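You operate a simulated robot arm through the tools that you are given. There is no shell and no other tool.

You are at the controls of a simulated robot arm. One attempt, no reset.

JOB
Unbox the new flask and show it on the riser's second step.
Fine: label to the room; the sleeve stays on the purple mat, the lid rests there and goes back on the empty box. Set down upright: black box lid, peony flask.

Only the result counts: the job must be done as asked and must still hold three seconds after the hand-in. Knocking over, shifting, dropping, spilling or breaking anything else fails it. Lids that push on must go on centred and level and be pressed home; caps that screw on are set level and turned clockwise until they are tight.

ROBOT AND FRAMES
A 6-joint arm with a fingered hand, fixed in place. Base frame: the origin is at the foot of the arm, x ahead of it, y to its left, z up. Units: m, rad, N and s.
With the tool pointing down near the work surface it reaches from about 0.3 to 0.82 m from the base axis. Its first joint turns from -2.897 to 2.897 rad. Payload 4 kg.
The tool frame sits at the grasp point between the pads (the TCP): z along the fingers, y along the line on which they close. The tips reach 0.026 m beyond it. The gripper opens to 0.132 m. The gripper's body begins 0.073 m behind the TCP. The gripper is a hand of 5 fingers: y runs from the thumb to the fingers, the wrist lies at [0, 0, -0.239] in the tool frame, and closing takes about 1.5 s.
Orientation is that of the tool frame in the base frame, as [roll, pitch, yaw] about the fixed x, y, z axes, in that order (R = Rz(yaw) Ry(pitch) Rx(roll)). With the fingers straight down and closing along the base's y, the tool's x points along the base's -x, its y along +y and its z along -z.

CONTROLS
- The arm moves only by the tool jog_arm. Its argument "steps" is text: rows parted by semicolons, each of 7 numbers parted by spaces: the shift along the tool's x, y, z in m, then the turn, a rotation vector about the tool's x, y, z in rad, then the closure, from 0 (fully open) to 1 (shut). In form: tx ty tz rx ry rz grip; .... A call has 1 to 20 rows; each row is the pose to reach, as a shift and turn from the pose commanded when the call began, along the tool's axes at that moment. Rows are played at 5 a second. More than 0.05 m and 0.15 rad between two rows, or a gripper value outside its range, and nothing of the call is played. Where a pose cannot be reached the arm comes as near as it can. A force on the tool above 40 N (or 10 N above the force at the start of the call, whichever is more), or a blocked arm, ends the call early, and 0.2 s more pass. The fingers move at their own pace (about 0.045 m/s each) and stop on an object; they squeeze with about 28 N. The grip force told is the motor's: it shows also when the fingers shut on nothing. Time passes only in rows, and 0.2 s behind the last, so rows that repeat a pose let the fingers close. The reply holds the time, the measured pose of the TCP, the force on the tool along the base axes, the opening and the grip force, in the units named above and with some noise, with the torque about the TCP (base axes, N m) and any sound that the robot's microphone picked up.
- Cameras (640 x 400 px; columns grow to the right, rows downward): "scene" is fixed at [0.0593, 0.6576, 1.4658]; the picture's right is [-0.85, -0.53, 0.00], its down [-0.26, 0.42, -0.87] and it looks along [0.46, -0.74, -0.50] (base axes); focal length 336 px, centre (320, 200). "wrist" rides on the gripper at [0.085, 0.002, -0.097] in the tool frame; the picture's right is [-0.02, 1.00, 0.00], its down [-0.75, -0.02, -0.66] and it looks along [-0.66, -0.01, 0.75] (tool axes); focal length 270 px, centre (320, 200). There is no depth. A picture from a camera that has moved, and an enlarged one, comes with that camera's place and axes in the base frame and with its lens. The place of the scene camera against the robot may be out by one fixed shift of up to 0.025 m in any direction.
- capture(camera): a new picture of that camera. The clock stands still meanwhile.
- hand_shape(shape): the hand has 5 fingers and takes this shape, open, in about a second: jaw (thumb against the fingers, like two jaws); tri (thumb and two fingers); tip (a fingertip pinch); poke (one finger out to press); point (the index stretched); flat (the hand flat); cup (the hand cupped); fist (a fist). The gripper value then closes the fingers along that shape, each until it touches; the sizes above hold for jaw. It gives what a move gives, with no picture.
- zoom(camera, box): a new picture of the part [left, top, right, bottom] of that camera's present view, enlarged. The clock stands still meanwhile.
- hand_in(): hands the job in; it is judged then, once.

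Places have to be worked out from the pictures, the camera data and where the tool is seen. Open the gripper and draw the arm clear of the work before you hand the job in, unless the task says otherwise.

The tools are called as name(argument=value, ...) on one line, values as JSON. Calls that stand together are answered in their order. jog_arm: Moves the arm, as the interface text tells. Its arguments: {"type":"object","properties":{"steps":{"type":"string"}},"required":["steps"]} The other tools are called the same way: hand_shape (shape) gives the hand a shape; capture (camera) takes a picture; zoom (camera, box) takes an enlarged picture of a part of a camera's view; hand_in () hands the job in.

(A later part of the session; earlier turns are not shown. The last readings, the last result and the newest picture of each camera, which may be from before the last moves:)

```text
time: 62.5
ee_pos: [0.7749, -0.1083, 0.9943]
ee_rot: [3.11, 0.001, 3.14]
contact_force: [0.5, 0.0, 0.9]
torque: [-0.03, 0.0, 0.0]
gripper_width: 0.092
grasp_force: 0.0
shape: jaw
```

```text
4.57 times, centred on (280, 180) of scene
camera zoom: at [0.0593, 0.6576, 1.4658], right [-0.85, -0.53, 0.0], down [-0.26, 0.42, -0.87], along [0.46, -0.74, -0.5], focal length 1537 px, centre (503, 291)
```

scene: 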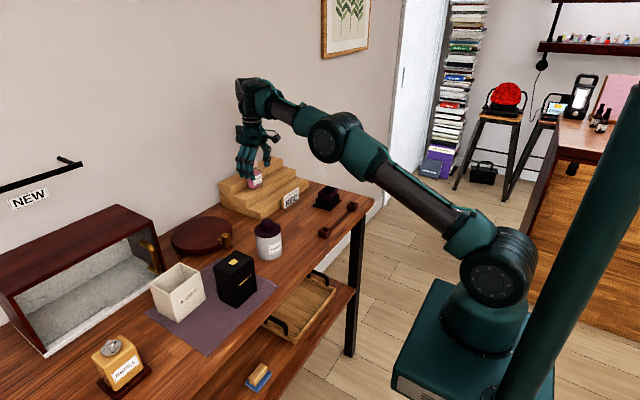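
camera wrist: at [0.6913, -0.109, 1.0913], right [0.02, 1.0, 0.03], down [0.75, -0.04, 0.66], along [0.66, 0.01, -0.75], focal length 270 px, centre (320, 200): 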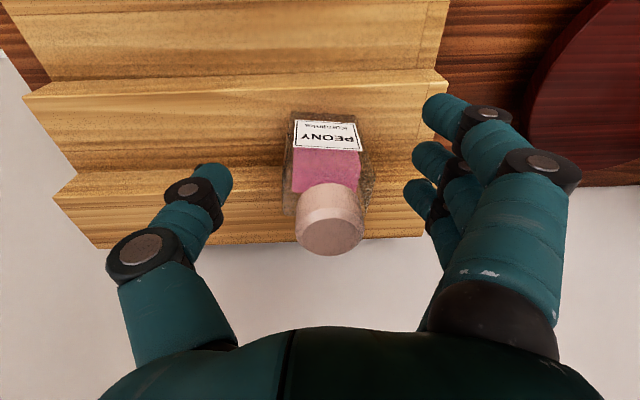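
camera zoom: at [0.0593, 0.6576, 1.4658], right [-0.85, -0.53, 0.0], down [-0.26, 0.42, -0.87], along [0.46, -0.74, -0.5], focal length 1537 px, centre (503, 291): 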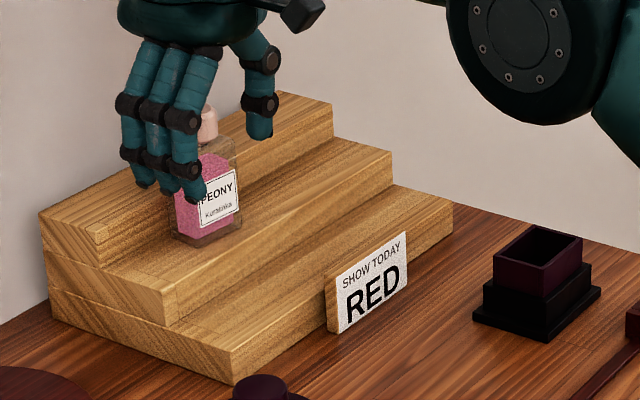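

The call was refused for one too-long row; I use smaller steps: straight back in -x, then up.

jog_arm(steps="0.015 0 -0.004 0 0 0 0.3; 0.04 0 -0.01 0 0 0 0.3; 0.07 0 -0.016 0 0 0 0.3; 0.1 0 -0.025 0 0 0 0.3; 0.12 0 -0.05 0.015 0 0 0.2; 0.135 0 -0.085 0.03 0 0 0.1; 0.145 0 -0.12 0.03 0 0 0; 0.145 0 -0.12 0.03 0 0 0")

capture(camera="wrist")

zoom(camera="scene", box=[210, 140, 350, 220])

```text
time: 64.3
ee_pos: [0.6279, -0.1111, 1.1122]
ee_rot: [3.141, 0.003, 3.141]
contact_force: [-0.2, -0.5, -0.5]
torque: [-0.04, 0.0, -0.01]
gripper_width: 0.1317
grasp_force: 0.0
shape: jaw
out of reach, approached as far as the arm can: row 4, 5, 6
```

```text
taken
camera wrist: at [0.5455, -0.1089, 1.21], right [0.02, 1.0, 0.0], down [0.75, -0.02, 0.66], along [0.66, -0.01, -0.75], focal length 270 px, centre (320, 200)
```

wrist: 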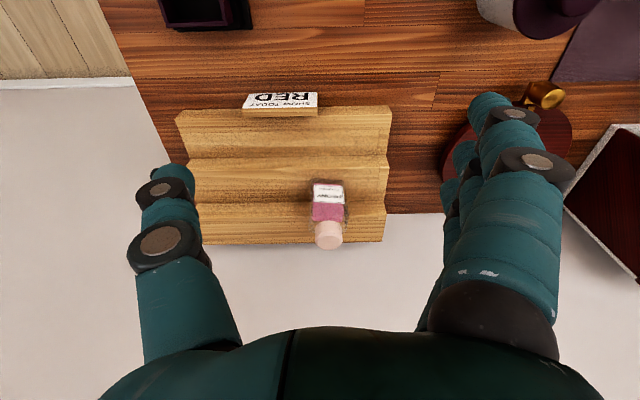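

```text
4.57 times, centred on (280, 180) of scene
camera zoom: at [0.0593, 0.6576, 1.4658], right [-0.85, -0.53, 0.0], down [-0.26, 0.42, -0.87], along [0.46, -0.74, -0.5], focal length 1537 px, centre (503, 291)
```

zoom: 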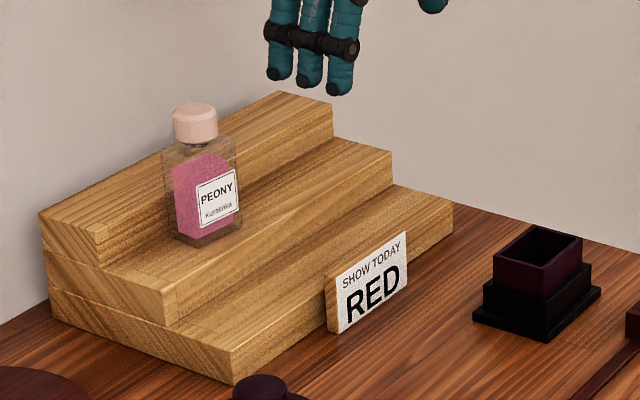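

The flask is well placed on step 2. Now I fetch the lid: move above it on the mat at about (0.52, 0.256).

jog_arm(steps="0.012 0.03 0 0 0 0 0; 0.024 0.07 0 0 0 0 0; 0.036 0.115 0 0 0 0 0.1; 0.05 0.16 0 0 0 0 0.2; 0.064 0.205 0 0 0 0 0.3; 0.078 0.25 0 0 0 0 0.3; 0.09 0.295 0 0 0 0 0.3; 0.1 0.335 0 0 0 0 0.3; 0.106 0.3676 0 0 0 0 0.3; 0.106 0.3676 0 0 0 0 0.3")

capture(camera="wrist")

zoom(camera="wrist", box=[240, 0, 420, 150])

```text
time: 66.5
ee_pos: [0.5402, 0.2665, 1.1336]
ee_rot: [-3.141, -0.001, 3.137]
contact_force: [0.2, 0.1, -0.7]
torque: [-0.05, 0.0, 0.03]
gripper_width: 0.0928
grasp_force: 0.0
shape: jaw
out of reach, approached as far as the arm can: row 1, 2, 3, 4, 5, 6, 7, 8, 9, 10
```

```text
taken
camera wrist: at [0.4577, 0.2687, 1.2321], right [0.02, 1.0, 0.0], down [0.75, -0.02, 0.66], along [0.66, -0.02, -0.75], focal length 270 px, centre (320, 200)
```

wrist: 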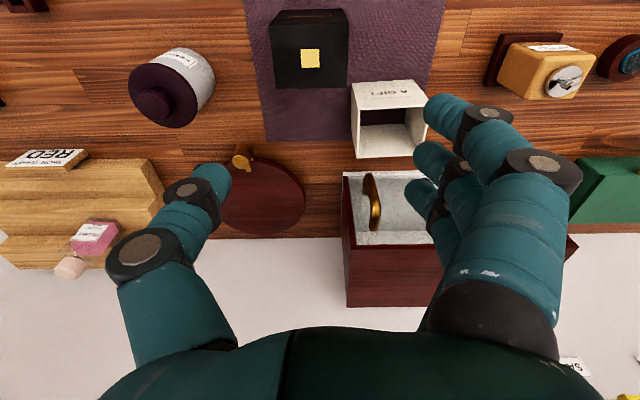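

```text
2.67 times, centred on (330, 75) of wrist
camera zoom: at [0.4577, 0.2687, 1.2321], right [0.02, 1.0, 0.0], down [0.75, -0.02, 0.66], along [0.66, -0.02, -0.75], focal length 721 px, centre (293, 533)
```

zoom: 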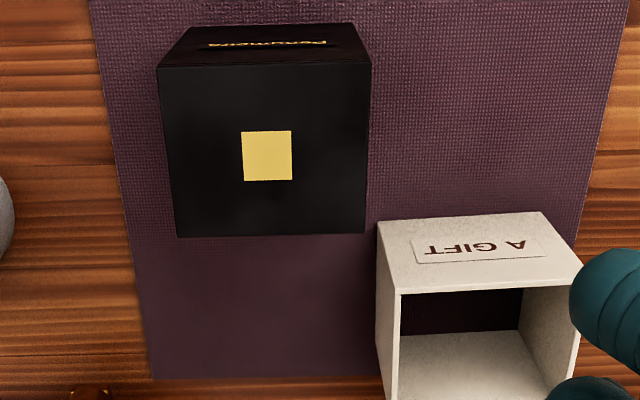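

The lid is seen at (0.5255, 0.257). The arm reported odd reach limits, so I make a modest move to (0.519, 0.257, 1.08) and check the response.

jog_arm(steps="0.01 -0.005 0.01 0 0 0 0.3; 0.021 -0.0095 0.03 0 0 0 0.3; 0.021 -0.0095 0.053 0 0 0 0.3; 0.021 -0.0095 0.053 0 0 0 0.3")

```text
time: 67.5
ee_pos: [0.5467, 0.2684, 1.1293]
ee_rot: [-3.141, -0.001, 3.139]
contact_force: [-0.2, 1.1, -0.1]
torque: [-0.04, 0.02, 0.03]
gripper_width: 0.0925
grasp_force: 0.0
shape: jaw
out of reach, approached as far as the arm can: row 1, 2, 3, 4
```

The arm does not follow as expected; I look at its configuration.

capture(camera="scene")

capture(camera="wrist")

```text
taken
```

scene: 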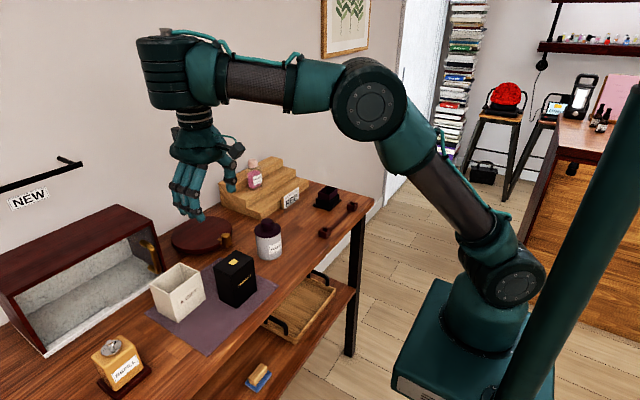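

```text
taken
camera wrist: at [0.4635, 0.2711, 1.2264], right [0.02, 1.0, 0.0], down [0.75, -0.02, 0.66], along [0.66, -0.02, -0.75], focal length 270 px, centre (320, 200)
```

wrist: 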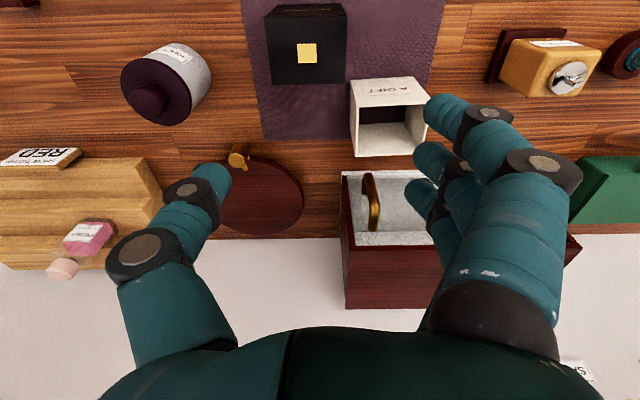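

The wrist is in a different configuration than earlier, perhaps against a joint limit. I test small moves in the safe air space: first back and up.

jog_arm(steps="0 -0.03 -0.01 0 0 0 0.3; 0 -0.06 -0.02 0 0 0 0.3; 0 -0.09 -0.02 0 0 0 0.3; 0 -0.09 -0.02 0 0 0 0.3")

```text
time: 68.5
ee_pos: [0.5595, 0.1673, 1.1548]
ee_rot: [-3.113, -0.005, 3.139]
contact_force: [0.7, 0.6, 0.5]
torque: [0.01, 0.01, 0.0]
gripper_width: 0.0926
grasp_force: 0.2
shape: jaw
out of reach, approached as far as the arm can: row 3, 4
```

I let it settle with zero-shift rows to see whether the pose converges, and look at the arm again.

jog_arm(steps="0 0 0 0 0 0 0.3; 0 0 0 0 0 0 0.3; 0 0 0 0 0 0 0.3; 0 0 0 0 0 0 0.3")

capture(camera="scene")

```text
time: 69.5
ee_pos: [0.5591, 0.1684, 1.1559]
ee_rot: [-3.113, -0.006, 3.14]
contact_force: [0.8, 0.2, -0.4]
torque: [-0.01, 0.01, 0.0]
gripper_width: 0.0924
grasp_force: 0.1
shape: jaw
```

```text
taken
```

scene: 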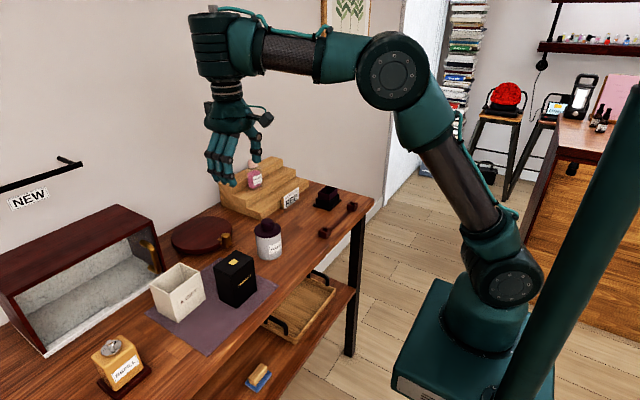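

zoom(camera="scene", box=[170, 0, 310, 190])

jog_arm(steps="0 0 0 -0.014 0 0 0.3; 0 0 0 -0.028 0 0 0.3; 0 0 0 -0.028 0 0 0.3")

```text
2.11 times, centred on (240, 95) of scene
camera zoom: at [0.0593, 0.6576, 1.4658], right [-0.85, -0.53, 0.0], down [-0.26, 0.42, -0.87], along [0.46, -0.74, -0.5], focal length 708 px, centre (488, 421)
```

zoom: 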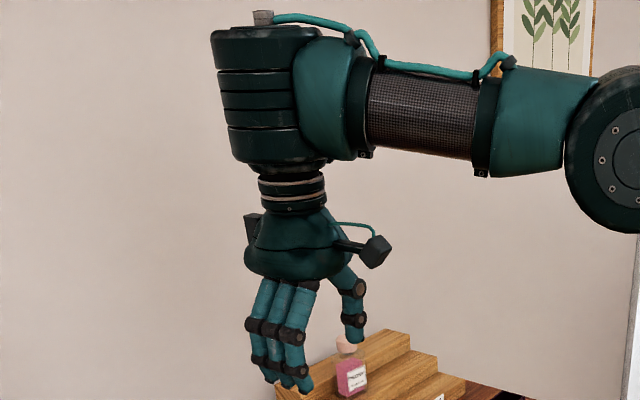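

```text
time: 70.3
ee_pos: [0.563, 0.1658, 1.1586]
ee_rot: [-3.135, -0.006, 3.138]
contact_force: [0.1, -0.8, -0.8]
torque: [-0.02, -0.01, -0.02]
gripper_width: 0.0926
grasp_force: 0.1
shape: jaw
out of reach, approached as far as the arm can: row 1, 2, 3
```

This wrist configuration seems to be at a joint limit. I move to a pose used earlier (above the tray, a bit higher) to compare the arm's configuration.

jog_arm(steps="-0.01 -0.04 -0.01 0 0 0 0.3; -0.02 -0.085 -0.02 0 0 0 0.3; -0.02 -0.13 -0.02 0 0 0 0.3; -0.02 -0.175 -0.02 0 0 0 0.3; -0.02 -0.22 -0.02 0 0 0 0.3; -0.02 -0.265 -0.02 0 0 0 0.3; -0.02 -0.31 -0.02 0 0 0 0.3; -0.02 -0.355 -0.02 0 0 0 0.3; -0.02 -0.39 -0.02 0 0 0 0.3; -0.02 -0.39 -0.02 0 0 0 0.3")

capture(camera="scene")

```text
time: 72.5
ee_pos: [0.5657, -0.215, 1.1578]
ee_rot: [3.112, 0.002, 3.139]
contact_force: [-0.8, 0.3, -0.1]
torque: [0.01, -0.02, -0.01]
gripper_width: 0.0927
grasp_force: 0.1
shape: jaw
out of reach, approached as far as the arm can: row 1, 4, 5, 6
```

```text
taken
```

scene: 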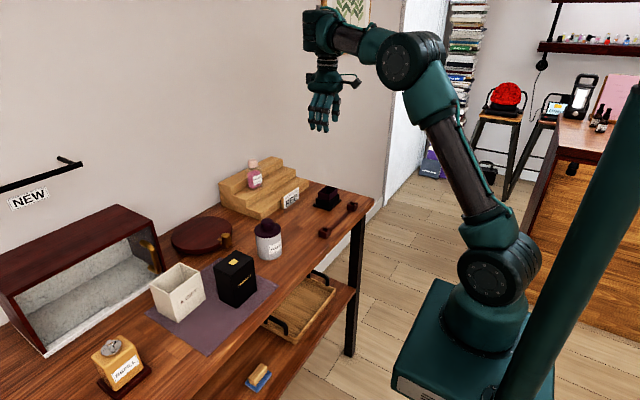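

I let it settle again, then test a small step toward the base to see the allowed directions.

jog_arm(steps="0 0 0 0 0 0 0.3; 0 0 0 0 0 0 0.3")

jog_arm(steps="0 0 0 0.015 0 0 0.3; 0 0 0 0.03 0 0 0.3; 0 0 0 0.03 0 0 0.3")

zoom(camera="scene", box=[280, 0, 460, 140])

```text
time: 73.1
ee_pos: [0.5666, -0.2141, 1.1578]
ee_rot: [3.111, 0.003, 3.138]
contact_force: [0.1, -0.4, 0.2]
torque: [0.0, -0.03, 0.02]
gripper_width: 0.0925
grasp_force: 0.0
shape: jaw
```

```text
time: 73.9
ee_pos: [0.5653, -0.2134, 1.1582]
ee_rot: [-3.141, 0.001, 3.138]
contact_force: [-0.8, -0.4, -0.8]
torque: [-0.02, 0.0, -0.01]
gripper_width: 0.0927
grasp_force: 0.1
shape: jaw
```

```text
2.86 times, centred on (370, 70) of scene
camera zoom: at [0.0593, 0.6576, 1.4658], right [-0.85, -0.53, 0.0], down [-0.26, 0.42, -0.87], along [0.46, -0.74, -0.5], focal length 961 px, centre (177, 571)
```

zoom: 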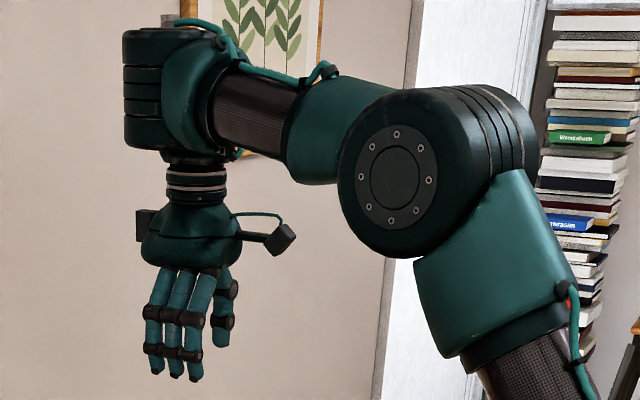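

Here the pose is followed again. I test descending to z≈1.10 at this spot, where the arm worked earlier.

jog_arm(steps="0 0 0.01 0 0 0 0.3; 0 0 0.03 0 0 0 0.3; 0 0 0.05 0 0 0 0.3; 0 0 0.05 0 0 0 0.3")

capture(camera="scene")

```text
time: 74.9
ee_pos: [0.5703, -0.2407, 1.1216]
ee_rot: [-3.089, -0.033, 3.129]
contact_force: [1.9, 1.8, -0.9]
torque: [-0.18, 0.18, 0.01]
gripper_width: 0.0928
grasp_force: 0.0
shape: jaw
out of reach, approached as far as the arm can: row 2, 3, 4
```

```text
taken
```

scene: 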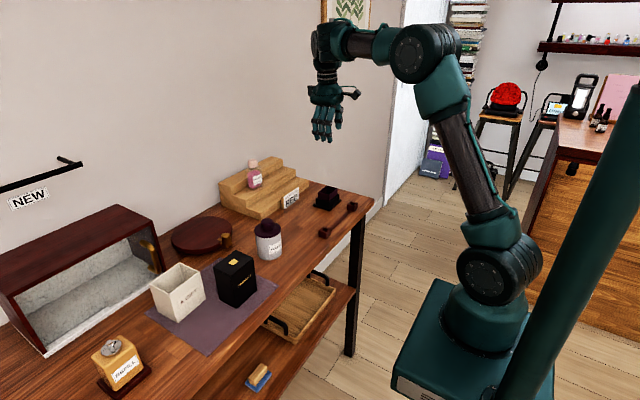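

The wrist seems to be passing back through its singular region. I level the tool and keep going.

jog_arm(steps="0 0 0 -0.026 -0.016 -0.006 0.3; 0 0 0 -0.052 -0.033 -0.012 0.3; 0 0 0 -0.052 -0.033 -0.012 0.3; 0 0 0 -0.052 -0.033 -0.012 0.3")

zoom(camera="scene", box=[280, 0, 460, 140])

```text
time: 75.9
ee_pos: [0.5654, -0.2127, 1.1073]
ee_rot: [3.09, 0.033, -3.135]
contact_force: [-0.2, -0.2, 0.6]
torque: [0.02, 0.03, 0.06]
gripper_width: 0.0924
grasp_force: 0.0
shape: jaw
out of reach, approached as far as the arm can: row 1
```

```text
2.86 times, centred on (370, 70) of scene
camera zoom: at [0.0593, 0.6576, 1.4658], right [-0.85, -0.53, 0.0], down [-0.26, 0.42, -0.87], along [0.46, -0.74, -0.5], focal length 961 px, centre (177, 571)
```

zoom: 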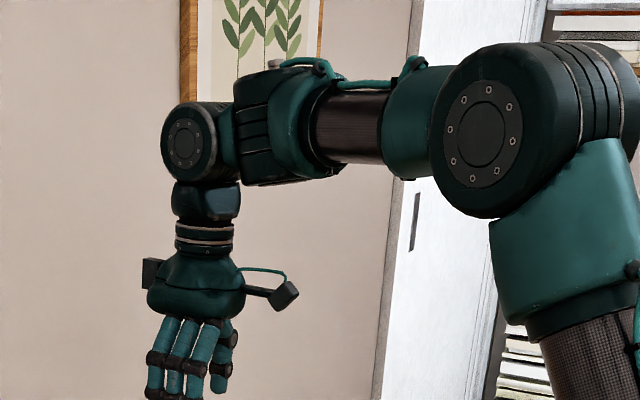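

The wrist is back in its original configuration. I level the tool exactly.

jog_arm(steps="0 0 0 0.026 0.016 0.003 0.3; 0 0 0 0.0516 0.033 0.0066 0.3; 0 0 0 0.0516 0.033 0.0066 0.3; 0 0 0 0.0516 0.033 0.0066 0.3")

```text
time: 76.9
ee_pos: [0.5655, -0.2114, 1.1082]
ee_rot: [3.141, 0.001, -3.138]
contact_force: [-0.3, 0.2, 1.1]
torque: [-0.01, -0.03, 0.01]
gripper_width: 0.0923
grasp_force: 0.0
shape: jaw
```

Level again and following. Now to the lid on the mat.

jog_arm(steps="0.004 0.03 0 0 0 0.003 0.3; 0.008 0.07 0 0 0 0.003 0.3; 0.012 0.115 0 0 0 0.003 0.3; 0.016 0.16 0 0 0 0.003 0.3; 0.02 0.205 0 0 0 0.003 0.3; 0.025 0.25 0 0 0 0.003 0.3; 0.03 0.295 0 0 0 0.003 0.3; 0.035 0.34 0 0 0 0.003 0.3; 0.04 0.385 0 0 0 0.003 0.3; 0.044 0.43 0 0 0 0.003 0.3; 0.0465 0.46 0 0 0 0.003 0.3; 0.0465 0.4684 0 0 0 0.003 0.3; 0.0465 0.4684 0 0 0 0.003 0.3")

capture(camera="wrist")

zoom(camera="wrist", box=[240, 0, 400, 130])

```text
time: 79.7
ee_pos: [0.5156, 0.2571, 1.1081]
ee_rot: [-3.141, 0.001, -3.141]
contact_force: [0.2, 0.9, -0.3]
torque: [0.01, 0.0, -0.01]
gripper_width: 0.0927
grasp_force: 0.1
shape: jaw
```

```text
taken
camera wrist: at [0.4334, 0.2585, 1.2047], right [0.02, 1.0, 0.0], down [0.75, -0.02, 0.66], along [0.66, -0.01, -0.75], focal length 270 px, centre (320, 200)
```

wrist: 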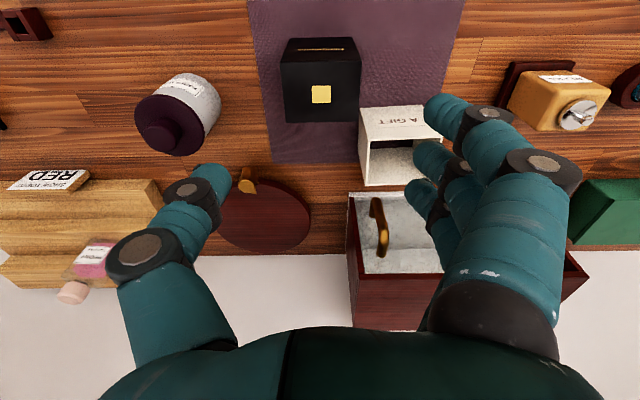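

```text
3.08 times, centred on (320, 65) of wrist
camera zoom: at [0.4334, 0.2585, 1.2047], right [0.02, 1.0, 0.0], down [0.75, -0.02, 0.66], along [0.66, -0.01, -0.75], focal length 832 px, centre (320, 615)
```

zoom: 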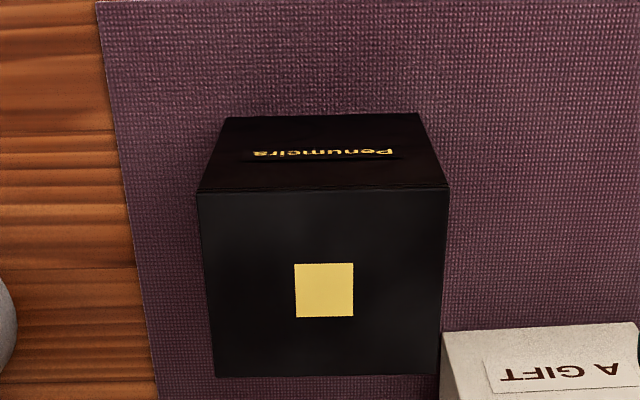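

Lid centre ≈(0.5245, 0.258), already aligned with the hand. I descend to z≈0.913 and close on the lid.

jog_arm(steps="0 0 0.04 0 0 0 0.3; 0 0 0.08 0 0 0 0.3; 0 0 0.12 0 0 0 0.3; 0 0 0.15 0 0 0 0.3; 0 0 0.175 0 0 0 0.3; 0 0 0.19 0 0 0 0.3; 0 0 0.195 0 0 0 0.3; 0 0 0.195 0 0 0 0.3")

capture(camera="wrist")

```text
time: 81.5
ee_pos: [0.5173, 0.2564, 0.9122]
ee_rot: [-3.141, 0.004, -3.14]
contact_force: [0.2, 0.0, 0.6]
torque: [0.01, 0.0, 0.05]
gripper_width: 0.0926
grasp_force: 0.1
shape: jaw
```

```text
taken
camera wrist: at [0.4343, 0.2584, 1.0094], right [0.02, 1.0, 0.0], down [0.75, -0.02, 0.66], along [0.66, -0.01, -0.75], focal length 270 px, centre (320, 200)
```

wrist: 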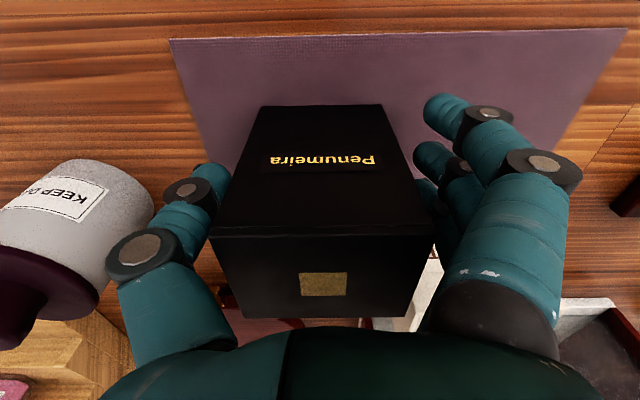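

The lid is between thumb and fingers with clearance. I close.

jog_arm(steps="0 0 0 0 0 0 0.4; 0 0 0 0 0 0 0.5; 0 0 0 0 0 0 0.6; 0 0 0 0 0 0 0.8; 0 0 0 0 0 0 1; 0 0 0 0 0 0 1; 0 0 0 0 0 0 1; 0 0 0 0 0 0 1")

jog_arm(steps="0 0 -0.01 0 0 0 1; 0 0 -0.03 0 0 0 1; 0 0 -0.06 0 0 0 1; 0 0 -0.1 0 0 0 1; 0 0 -0.14 0 0 0 1; 0 0 -0.18 0 0 0 1; 0 0 -0.2 0 0 0 1; 0 0 -0.2 0 0 0 1")

capture(camera="wrist")

capture(camera="scene")

```text
time: 83.3
ee_pos: [0.5168, 0.2551, 0.9121]
ee_rot: [3.141, 0.002, -3.141]
contact_force: [0.4, 0.5, 1.3]
torque: [-0.02, 0.01, 0.01]
gripper_width: 0.0551
grasp_force: 28.4
shape: jaw
```

```text
time: 85.1
ee_pos: [0.5174, 0.2554, 1.1117]
ee_rot: [3.141, 0.003, 3.142]
contact_force: [0.1, -1.4, -0.8]
torque: [0.01, 0.01, 0.02]
gripper_width: 0.0551
grasp_force: 27.6
shape: jaw
```

```text
taken
camera wrist: at [0.4341, 0.258, 1.2091], right [0.02, 1.0, 0.0], down [0.75, -0.02, 0.66], along [0.66, -0.01, -0.75], focal length 270 px, centre (320, 200)
```

wrist: 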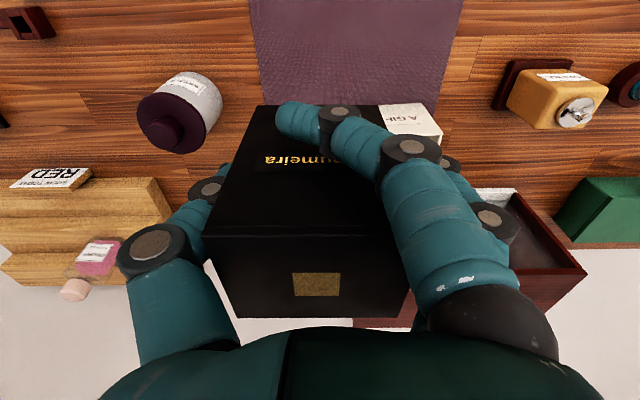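

```text
taken
```

scene: 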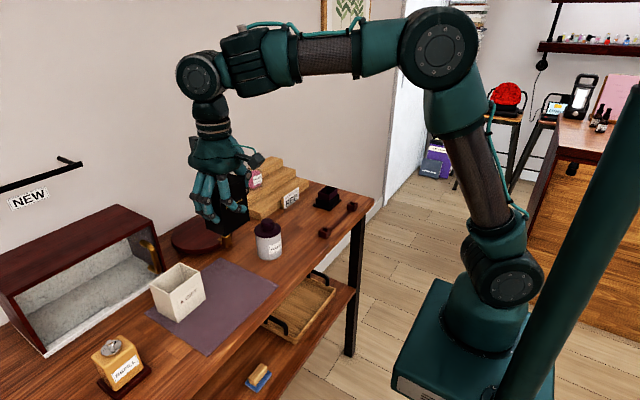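

The lid is lifted, level. By the gold mark its centre is ≈(+0.0096, 0.000) from the TCP. I carry it above the tray and measure the tray from there.

jog_arm(steps="-0.003 -0.03 -0.006 0 0 0 1; -0.007 -0.07 -0.006 0 0 0 1; -0.011 -0.115 -0.006 0 0 0 1; -0.015 -0.16 -0.006 0 0 0 1; -0.019 -0.205 -0.006 0 0 0 1; -0.023 -0.25 -0.006 0 0 0 1; -0.027 -0.295 -0.006 0 0 0 1; -0.031 -0.34 -0.006 0 0 0 1; -0.035 -0.385 -0.006 0 0 0 1; -0.038 -0.43 -0.006 0 0 0 1; -0.04 -0.465 -0.006 0 0 0 1; -0.04 -0.483 -0.006 0 0 0 1; -0.04 -0.483 -0.006 0 0 0 1")

capture(camera="wrist")

zoom(camera="wrist", box=[260, 10, 380, 110])

zoom(camera="scene", box=[270, 100, 380, 220])

```text
time: 87.9
ee_pos: [0.5565, -0.2271, 1.1181]
ee_rot: [3.141, 0.003, -3.141]
contact_force: [0.0, 0.7, -0.8]
torque: [-0.01, -0.03, -0.02]
gripper_width: 0.0536
grasp_force: 27.9
shape: jaw
```

```text
taken
camera wrist: at [0.473, -0.2253, 1.2159], right [0.02, 1.0, 0.0], down [0.75, -0.02, 0.66], along [0.66, -0.01, -0.75], focal length 270 px, centre (320, 200)
```

wrist: 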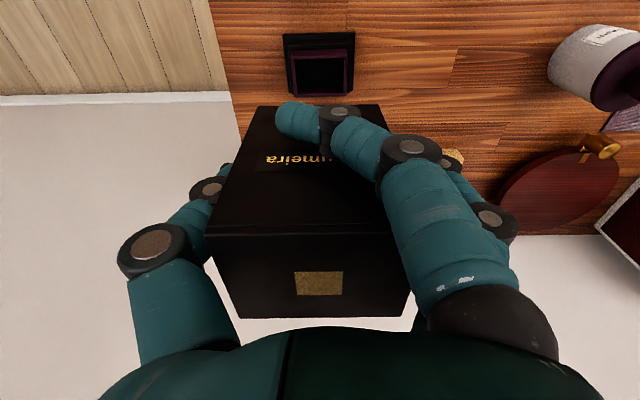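

```text
4.00 times, centred on (320, 60) of wrist
camera zoom: at [0.473, -0.2253, 1.2159], right [0.02, 1.0, 0.0], down [0.75, -0.02, 0.66], along [0.66, -0.01, -0.75], focal length 1081 px, centre (320, 760)
```

zoom: 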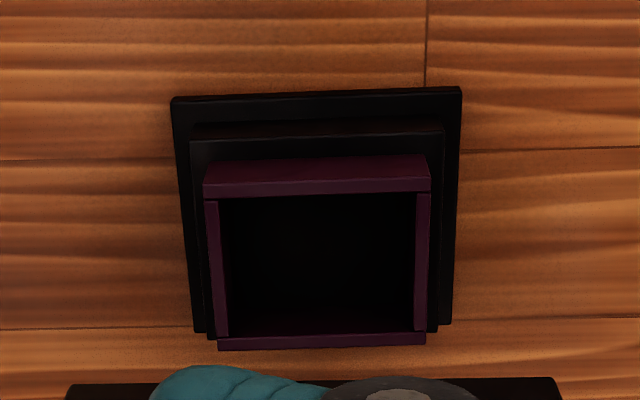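

```text
3.33 times, centred on (325, 160) of scene
camera zoom: at [0.0593, 0.6576, 1.4658], right [-0.85, -0.53, 0.0], down [-0.26, 0.42, -0.87], along [0.46, -0.74, -0.5], focal length 1121 px, centre (303, 333)
```

zoom: 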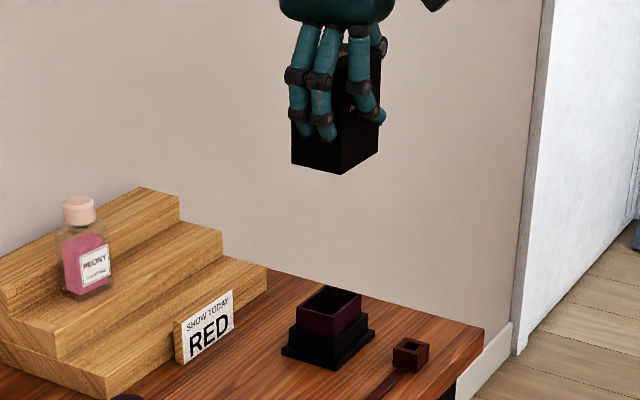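

Neck of the tray measures ≈(0.566,-0.2276) and the lid ≈(0.565,-0.228): nearly aligned. I zoom in on the lid to check its yaw and level in hand.

zoom(camera="wrist", box=[190, 90, 440, 330])

zoom(camera="scene", box=[305, 105, 350, 160])

```text
1.67 times, centred on (315, 210) of wrist
camera zoom: at [0.473, -0.2253, 1.2159], right [0.02, 1.0, 0.0], down [0.75, -0.02, 0.66], along [0.66, -0.01, -0.75], focal length 450 px, centre (328, 183)
```

zoom: 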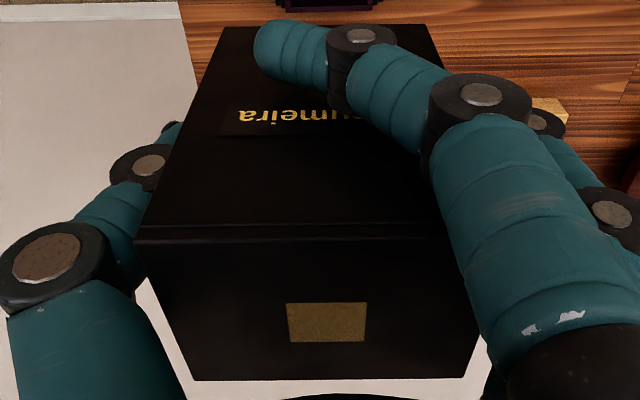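

```text
7.27 times, centred on (328, 132) of scene
camera zoom: at [0.0593, 0.6576, 1.4658], right [-0.85, -0.53, 0.0], down [-0.26, 0.42, -0.87], along [0.46, -0.74, -0.5], focal length 2446 px, centre (266, 691)
```

zoom: 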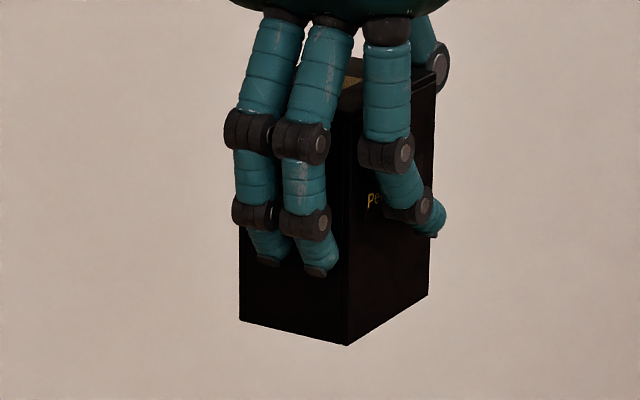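

Lid is level and its yaw matches. I descend to just above the neck (TCP z≈0.972) with a 1 mm correction, and inspect.

jog_arm(steps="-0.001 0.0006 0.03 0 0 0 1; -0.001 0.0006 0.06 0 0 0 1; -0.001 0.0006 0.09 0 0 0 1; -0.001 0.0006 0.115 0 0 0 1; -0.001 0.0006 0.135 0 0 0 1; -0.001 0.0006 0.146 0 0 0 1; -0.001 0.0006 0.146 0 0 0 1")

zoom(camera="scene", box=[305, 155, 355, 215])

capture(camera="wrist")

```text
time: 89.5
ee_pos: [0.5567, -0.2275, 0.9725]
ee_rot: [-3.141, 0.001, -3.141]
contact_force: [-0.1, 0.5, -0.7]
torque: [-0.02, 0.02, 0.0]
gripper_width: 0.0536
grasp_force: 27.7
shape: jaw
```

```text
6.67 times, centred on (330, 185) of scene
camera zoom: at [0.0593, 0.6576, 1.4658], right [-0.85, -0.53, 0.0], down [-0.26, 0.42, -0.87], along [0.46, -0.74, -0.5], focal length 2242 px, centre (253, 300)
```

zoom: 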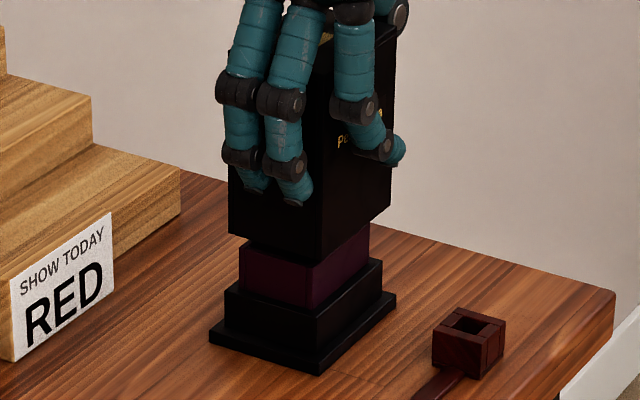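

```text
taken
camera wrist: at [0.4743, -0.2248, 1.0697], right [0.02, 1.0, 0.0], down [0.75, -0.02, 0.66], along [0.66, -0.01, -0.75], focal length 270 px, centre (320, 200)
```

wrist: 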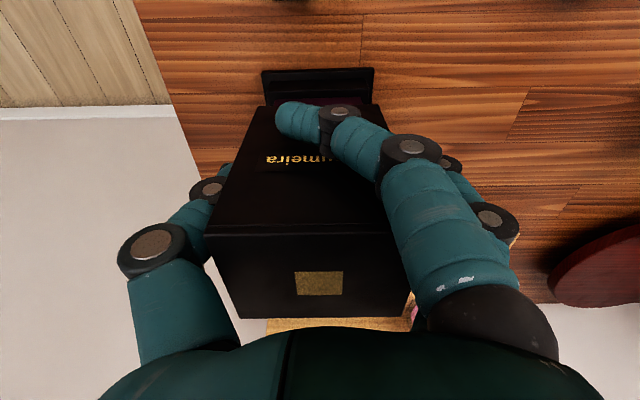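

The lid is just above the neck. I take finer zooms to compare lid edges with the body edges for the last millimetres.

zoom(camera="scene", box=[312, 180, 346, 212])

zoom(camera="wrist", box=[240, 60, 400, 130])

```text
12.50 times, centred on (329, 196) of scene
camera zoom: at [0.0593, 0.6576, 1.4658], right [-0.85, -0.53, 0.0], down [-0.26, 0.42, -0.87], along [0.46, -0.74, -0.5], focal length 4203 px, centre (208, 250)
```

zoom: 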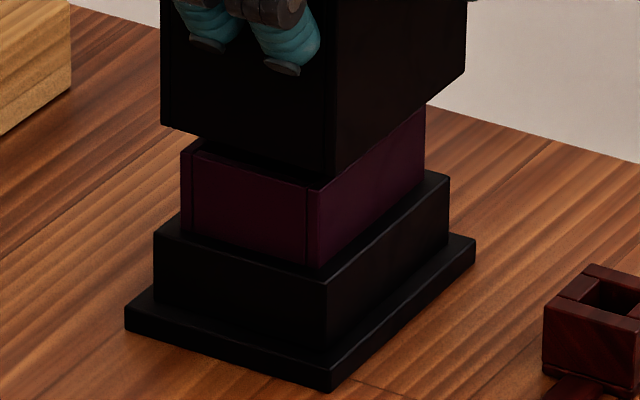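

```text
4.00 times, centred on (320, 95) of wrist
camera zoom: at [0.4743, -0.2248, 1.0697], right [0.02, 1.0, 0.0], down [0.75, -0.02, 0.66], along [0.66, -0.01, -0.75], focal length 1081 px, centre (320, 620)
```

zoom: 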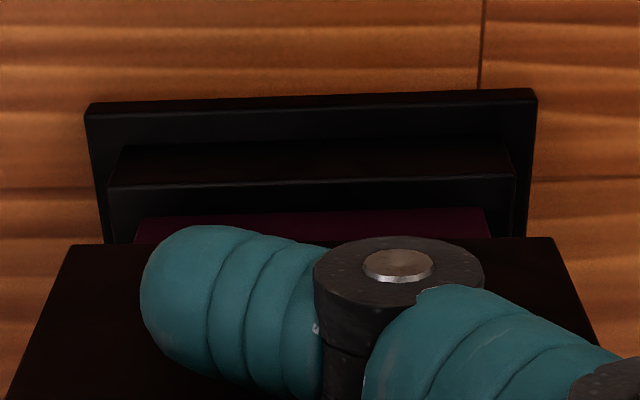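

Comparing edges in both views: the lid must go 2.7 mm in +x, y is aligned, and yaw by ~0.01 rad. I apply this and lower over the neck.

jog_arm(steps="-0.0027 0 0 0 0 -0.01 1; -0.0027 0 0.004 0 0 -0.01 1; -0.0027 0 0.008 0 0 -0.01 1; -0.0027 0 0.012 0 0 -0.01 1; -0.0027 0 0.016 0 0 -0.01 1; -0.0027 0 0.016 0 0 -0.01 1")

zoom(camera="scene", box=[312, 180, 346, 212])

zoom(camera="wrist", box=[240, 60, 400, 130])

```text
time: 90.9
ee_pos: [0.5593, -0.2268, 0.9564]
ee_rot: [-3.141, 0.002, -3.13]
contact_force: [-0.4, -0.4, 0.0]
torque: [0.01, 0.05, 0.01]
gripper_width: 0.0537
grasp_force: 28.4
shape: jaw
```

```text
12.50 times, centred on (329, 196) of scene
camera zoom: at [0.0593, 0.6576, 1.4658], right [-0.85, -0.53, 0.0], down [-0.26, 0.42, -0.87], along [0.46, -0.74, -0.5], focal length 4203 px, centre (208, 250)
```

zoom: 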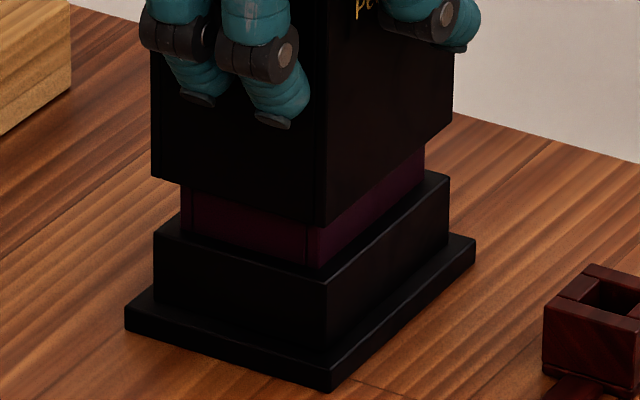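

```text
4.00 times, centred on (320, 95) of wrist
camera zoom: at [0.4771, -0.2248, 1.0537], right [0.01, 1.0, 0.0], down [0.75, -0.01, 0.66], along [0.66, -0.01, -0.75], focal length 1081 px, centre (320, 620)
```

zoom: 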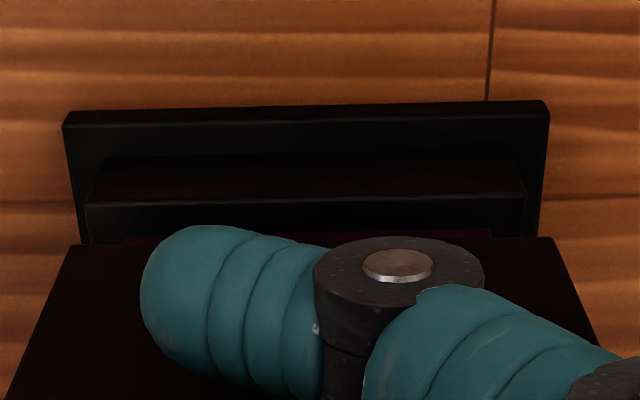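

The lid slides over the neck without force and the edges line up. About 15 mm remain; I continue slowly.

jog_arm(steps="0 0 0.003 0 0 0 1; 0 0 0.006 0 0 0 1; 0 0 0.009 0 0 0 1; 0 0 0.011 0 0 0 1; 0 0 0.013 0 0 0 1; 0 0 0.013 0 0 0 1")

zoom(camera="scene", box=[312, 180, 346, 212])

```text
time: 92.3
ee_pos: [0.5614, -0.2274, 0.9431]
ee_rot: [3.141, 0.002, -3.131]
contact_force: [0.5, -0.2, -0.8]
torque: [-0.03, 0.03, 0.0]
gripper_width: 0.0535
grasp_force: 28.1
shape: jaw
```

```text
12.50 times, centred on (329, 196) of scene
camera zoom: at [0.0593, 0.6576, 1.4658], right [-0.85, -0.53, 0.0], down [-0.26, 0.42, -0.87], along [0.46, -0.74, -0.5], focal length 4203 px, centre (208, 250)
```

zoom: 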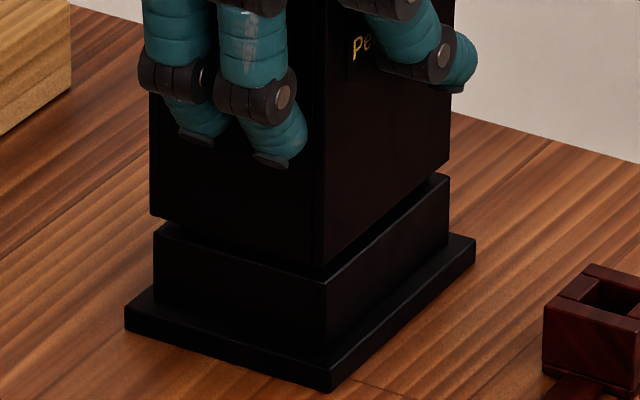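

About 3.5 mm left. I lower in 1 mm steps until it seats.

jog_arm(steps="0 0 0.001 0 0 0 1; 0 0 0.002 0 0 0 1; 0 0 0.003 0 0 0 1; 0 0 0.004 0 0 0 1; 0 0 0.004 0 0 0 1")

zoom(camera="scene", box=[312, 180, 346, 212])

```text
time: 93.5
ee_pos: [0.5615, -0.2268, 0.9406]
ee_rot: [-3.14, 0.001, -3.132]
contact_force: [-0.2, 0.3, -0.4]
torque: [-0.01, 0.02, -0.05]
gripper_width: 0.0537
grasp_force: 28.0
shape: jaw
```

```text
12.50 times, centred on (329, 196) of scene
camera zoom: at [0.0593, 0.6576, 1.4658], right [-0.85, -0.53, 0.0], down [-0.26, 0.42, -0.87], along [0.46, -0.74, -0.5], focal length 4203 px, centre (208, 250)
```

zoom: 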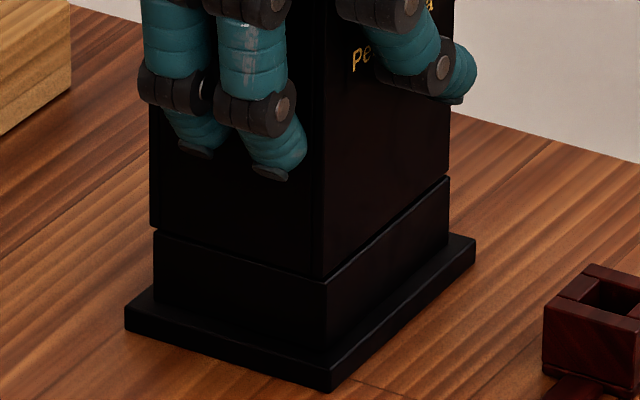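

jog_arm(steps="0 0 0.001 0 0 0 1; 0 0 0.002 0 0 0 1; 0 0 0.003 0 0 0 1; 0 0 0.003 0 0 0 1")

zoom(camera="scene", box=[312, 180, 346, 212])

```text
time: 94.5
ee_pos: [0.5604, -0.2268, 0.9379]
ee_rot: [-3.139, 0.003, -3.133]
contact_force: [-1.1, -1.5, 19.4]
torque: [0.26, -0.13, 0.03]
gripper_width: 0.0533
grasp_force: 28.5
shape: jaw
```

```text
12.50 times, centred on (329, 196) of scene
camera zoom: at [0.0593, 0.6576, 1.4658], right [-0.85, -0.53, 0.0], down [-0.26, 0.42, -0.87], along [0.46, -0.74, -0.5], focal length 4203 px, centre (208, 250)
```

zoom: 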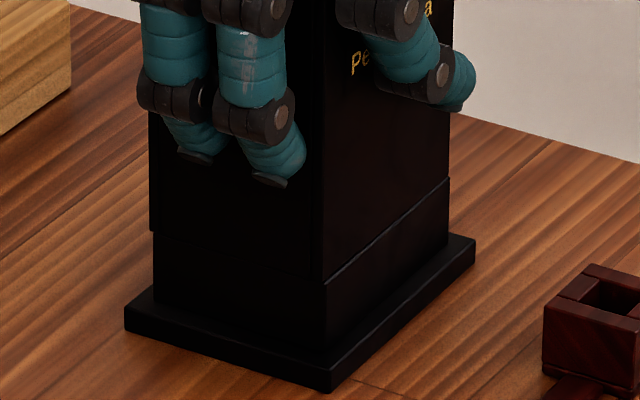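

Seated with 19 N, but the lid is about 1 mm too far in +x relative to the body. I lift 2.5 mm, shift back 1.2 mm, and press it home.

jog_arm(steps="0 0 -0.003 0 0 0 1; 0.0012 0 -0.003 0 0 0 1; 0.0012 0 -0.001 0 0 0 1; 0.0012 0 0 0 0 0 1; 0.0012 0 0 0 0 0 1")

zoom(camera="scene", box=[312, 180, 346, 212])

zoom(camera="wrist", box=[240, 60, 400, 130])

```text
time: 95.7
ee_pos: [0.5604, -0.2272, 0.9374]
ee_rot: [-3.139, 0.003, -3.134]
contact_force: [-2.8, 0.6, 20.6]
torque: [0.34, -0.08, 0.03]
gripper_width: 0.0535
grasp_force: 27.8
shape: jaw
```

```text
12.50 times, centred on (329, 196) of scene
camera zoom: at [0.0593, 0.6576, 1.4658], right [-0.85, -0.53, 0.0], down [-0.26, 0.42, -0.87], along [0.46, -0.74, -0.5], focal length 4203 px, centre (208, 250)
```

zoom: 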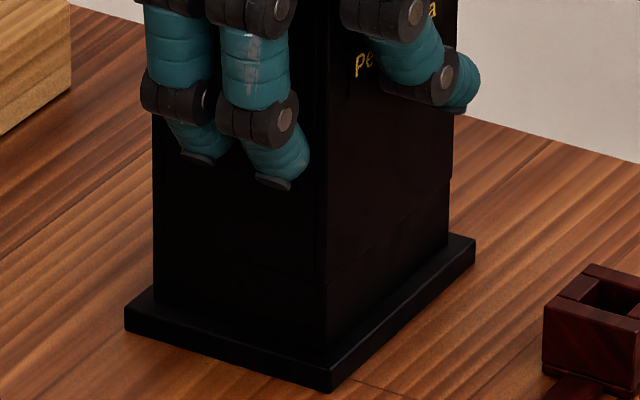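

```text
4.00 times, centred on (320, 95) of wrist
camera zoom: at [0.4767, -0.2253, 1.0349], right [0.01, 1.0, 0.0], down [0.75, -0.01, 0.66], along [0.66, -0.01, -0.75], focal length 1081 px, centre (320, 620)
```

zoom: 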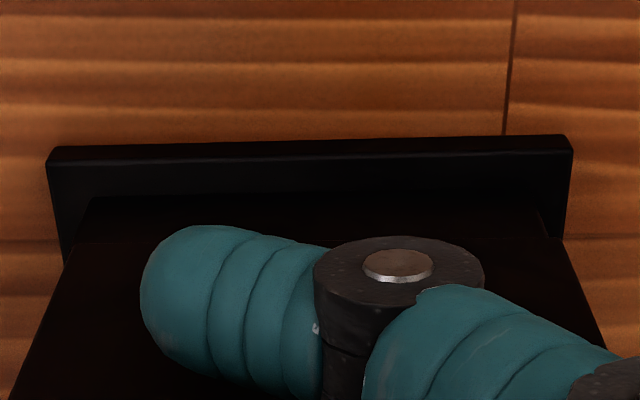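

Now the lid edges match the original seated pattern. I press a little more, then open.

jog_arm(steps="0 0 0.0008 0 0 0 1; 0 0 0.0015 0 0 0 1; 0 0 0.0015 0 0 0 1")

```text
time: 96.5
ee_pos: [0.5597, -0.2267, 0.937]
ee_rot: [-3.14, 0.007, -3.132]
contact_force: [-2.4, -2.2, 33.6]
torque: [0.22, -0.19, -0.01]
gripper_width: 0.0535
grasp_force: 27.9
shape: jaw
```

Pressed with ~34 N, no further travel: home. I relieve and open the hand.

jog_arm(steps="0 0 -0.001 0 0 0 1; 0 0 -0.001 0 0 0 0.8; 0 0 -0.001 0 0 0 0.6; 0 0 -0.001 0 0 0 0.4; 0 0 -0.001 0 0 0 0.25; 0 0 -0.001 0 0 0 0.25; 0 0 -0.001 0 0 0 0.25")

zoom(camera="scene", box=[305, 150, 355, 215])

capture(camera="wrist")

```text
time: 98.1
ee_pos: [0.5595, -0.2267, 0.9371]
ee_rot: [3.141, 0.001, -3.129]
contact_force: [0.6, 0.1, -0.6]
torque: [-0.02, 0.02, -0.01]
gripper_width: 0.099
grasp_force: 0.0
shape: jaw
```

```text
6.15 times, centred on (330, 182) of scene
camera zoom: at [0.0593, 0.6576, 1.4658], right [-0.85, -0.53, 0.0], down [-0.26, 0.42, -0.87], along [0.46, -0.74, -0.5], focal length 2069 px, centre (258, 308)
```

zoom: 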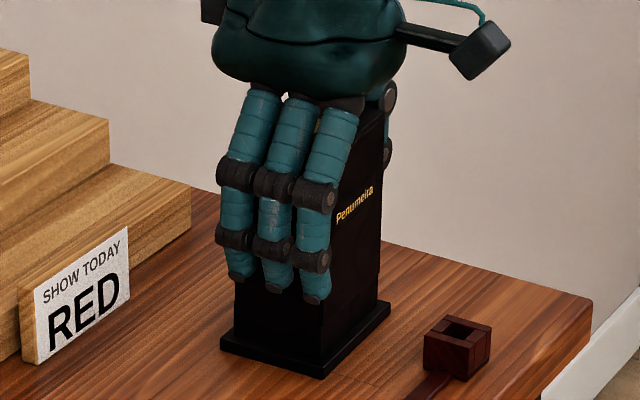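

```text
taken
camera wrist: at [0.4767, -0.2253, 1.034], right [0.01, 1.0, 0.0], down [0.75, -0.01, 0.66], along [0.66, -0.01, -0.75], focal length 270 px, centre (320, 200)
```

wrist: 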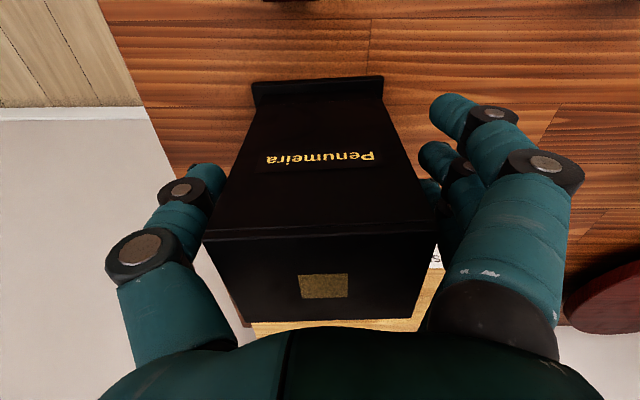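

Released cleanly. I rise straight up and compare the closed box with its original appearance.

jog_arm(steps="0 0 -0.02 0 0 0 0.25; 0 0 -0.05 0 0 0 0.2; 0 0 -0.09 0 0 0 0.1; 0 0 -0.13 0 0 0 0; 0 0 -0.165 0 0 -0.01 0; 0 0 -0.165 0 0 -0.01 0")

zoom(camera="scene", box=[310, 158, 350, 214])

zoom(camera="scene", box=[314, 188, 346, 212])

zoom(camera="wrist", box=[255, 10, 385, 140])

```text
time: 99.5
ee_pos: [0.5606, -0.2261, 1.1011]
ee_rot: [3.14, 0.001, -3.121]
contact_force: [0.1, 0.4, -0.2]
torque: [-0.01, 0.01, -0.01]
gripper_width: 0.1319
grasp_force: 0.0
shape: jaw
```

```text
7.14 times, centred on (330, 186) of scene
camera zoom: at [0.0593, 0.6576, 1.4658], right [-0.85, -0.53, 0.0], down [-0.26, 0.42, -0.87], along [0.46, -0.74, -0.5], focal length 2402 px, centre (249, 300)
```

zoom: 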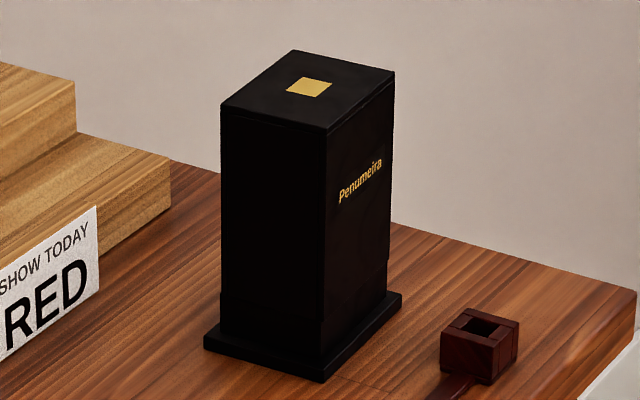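

```text
16.00 times, centred on (330, 200) of scene
camera zoom: at [0.0593, 0.6576, 1.4658], right [-0.85, -0.53, 0.0], down [-0.26, 0.42, -0.87], along [0.46, -0.74, -0.5], focal length 5380 px, centre (160, 200)
```

zoom: 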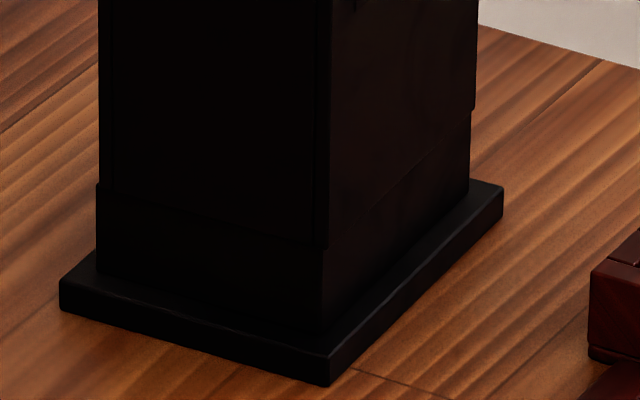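

```text
3.08 times, centred on (320, 75) of wrist
camera zoom: at [0.4782, -0.2256, 1.1986], right [0.0, 1.0, 0.0], down [0.75, 0.0, 0.66], along [0.66, 0.0, -0.75], focal length 832 px, centre (320, 585)
```

zoom: 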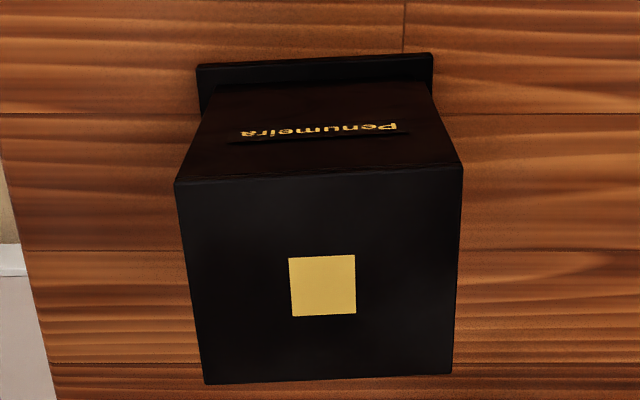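

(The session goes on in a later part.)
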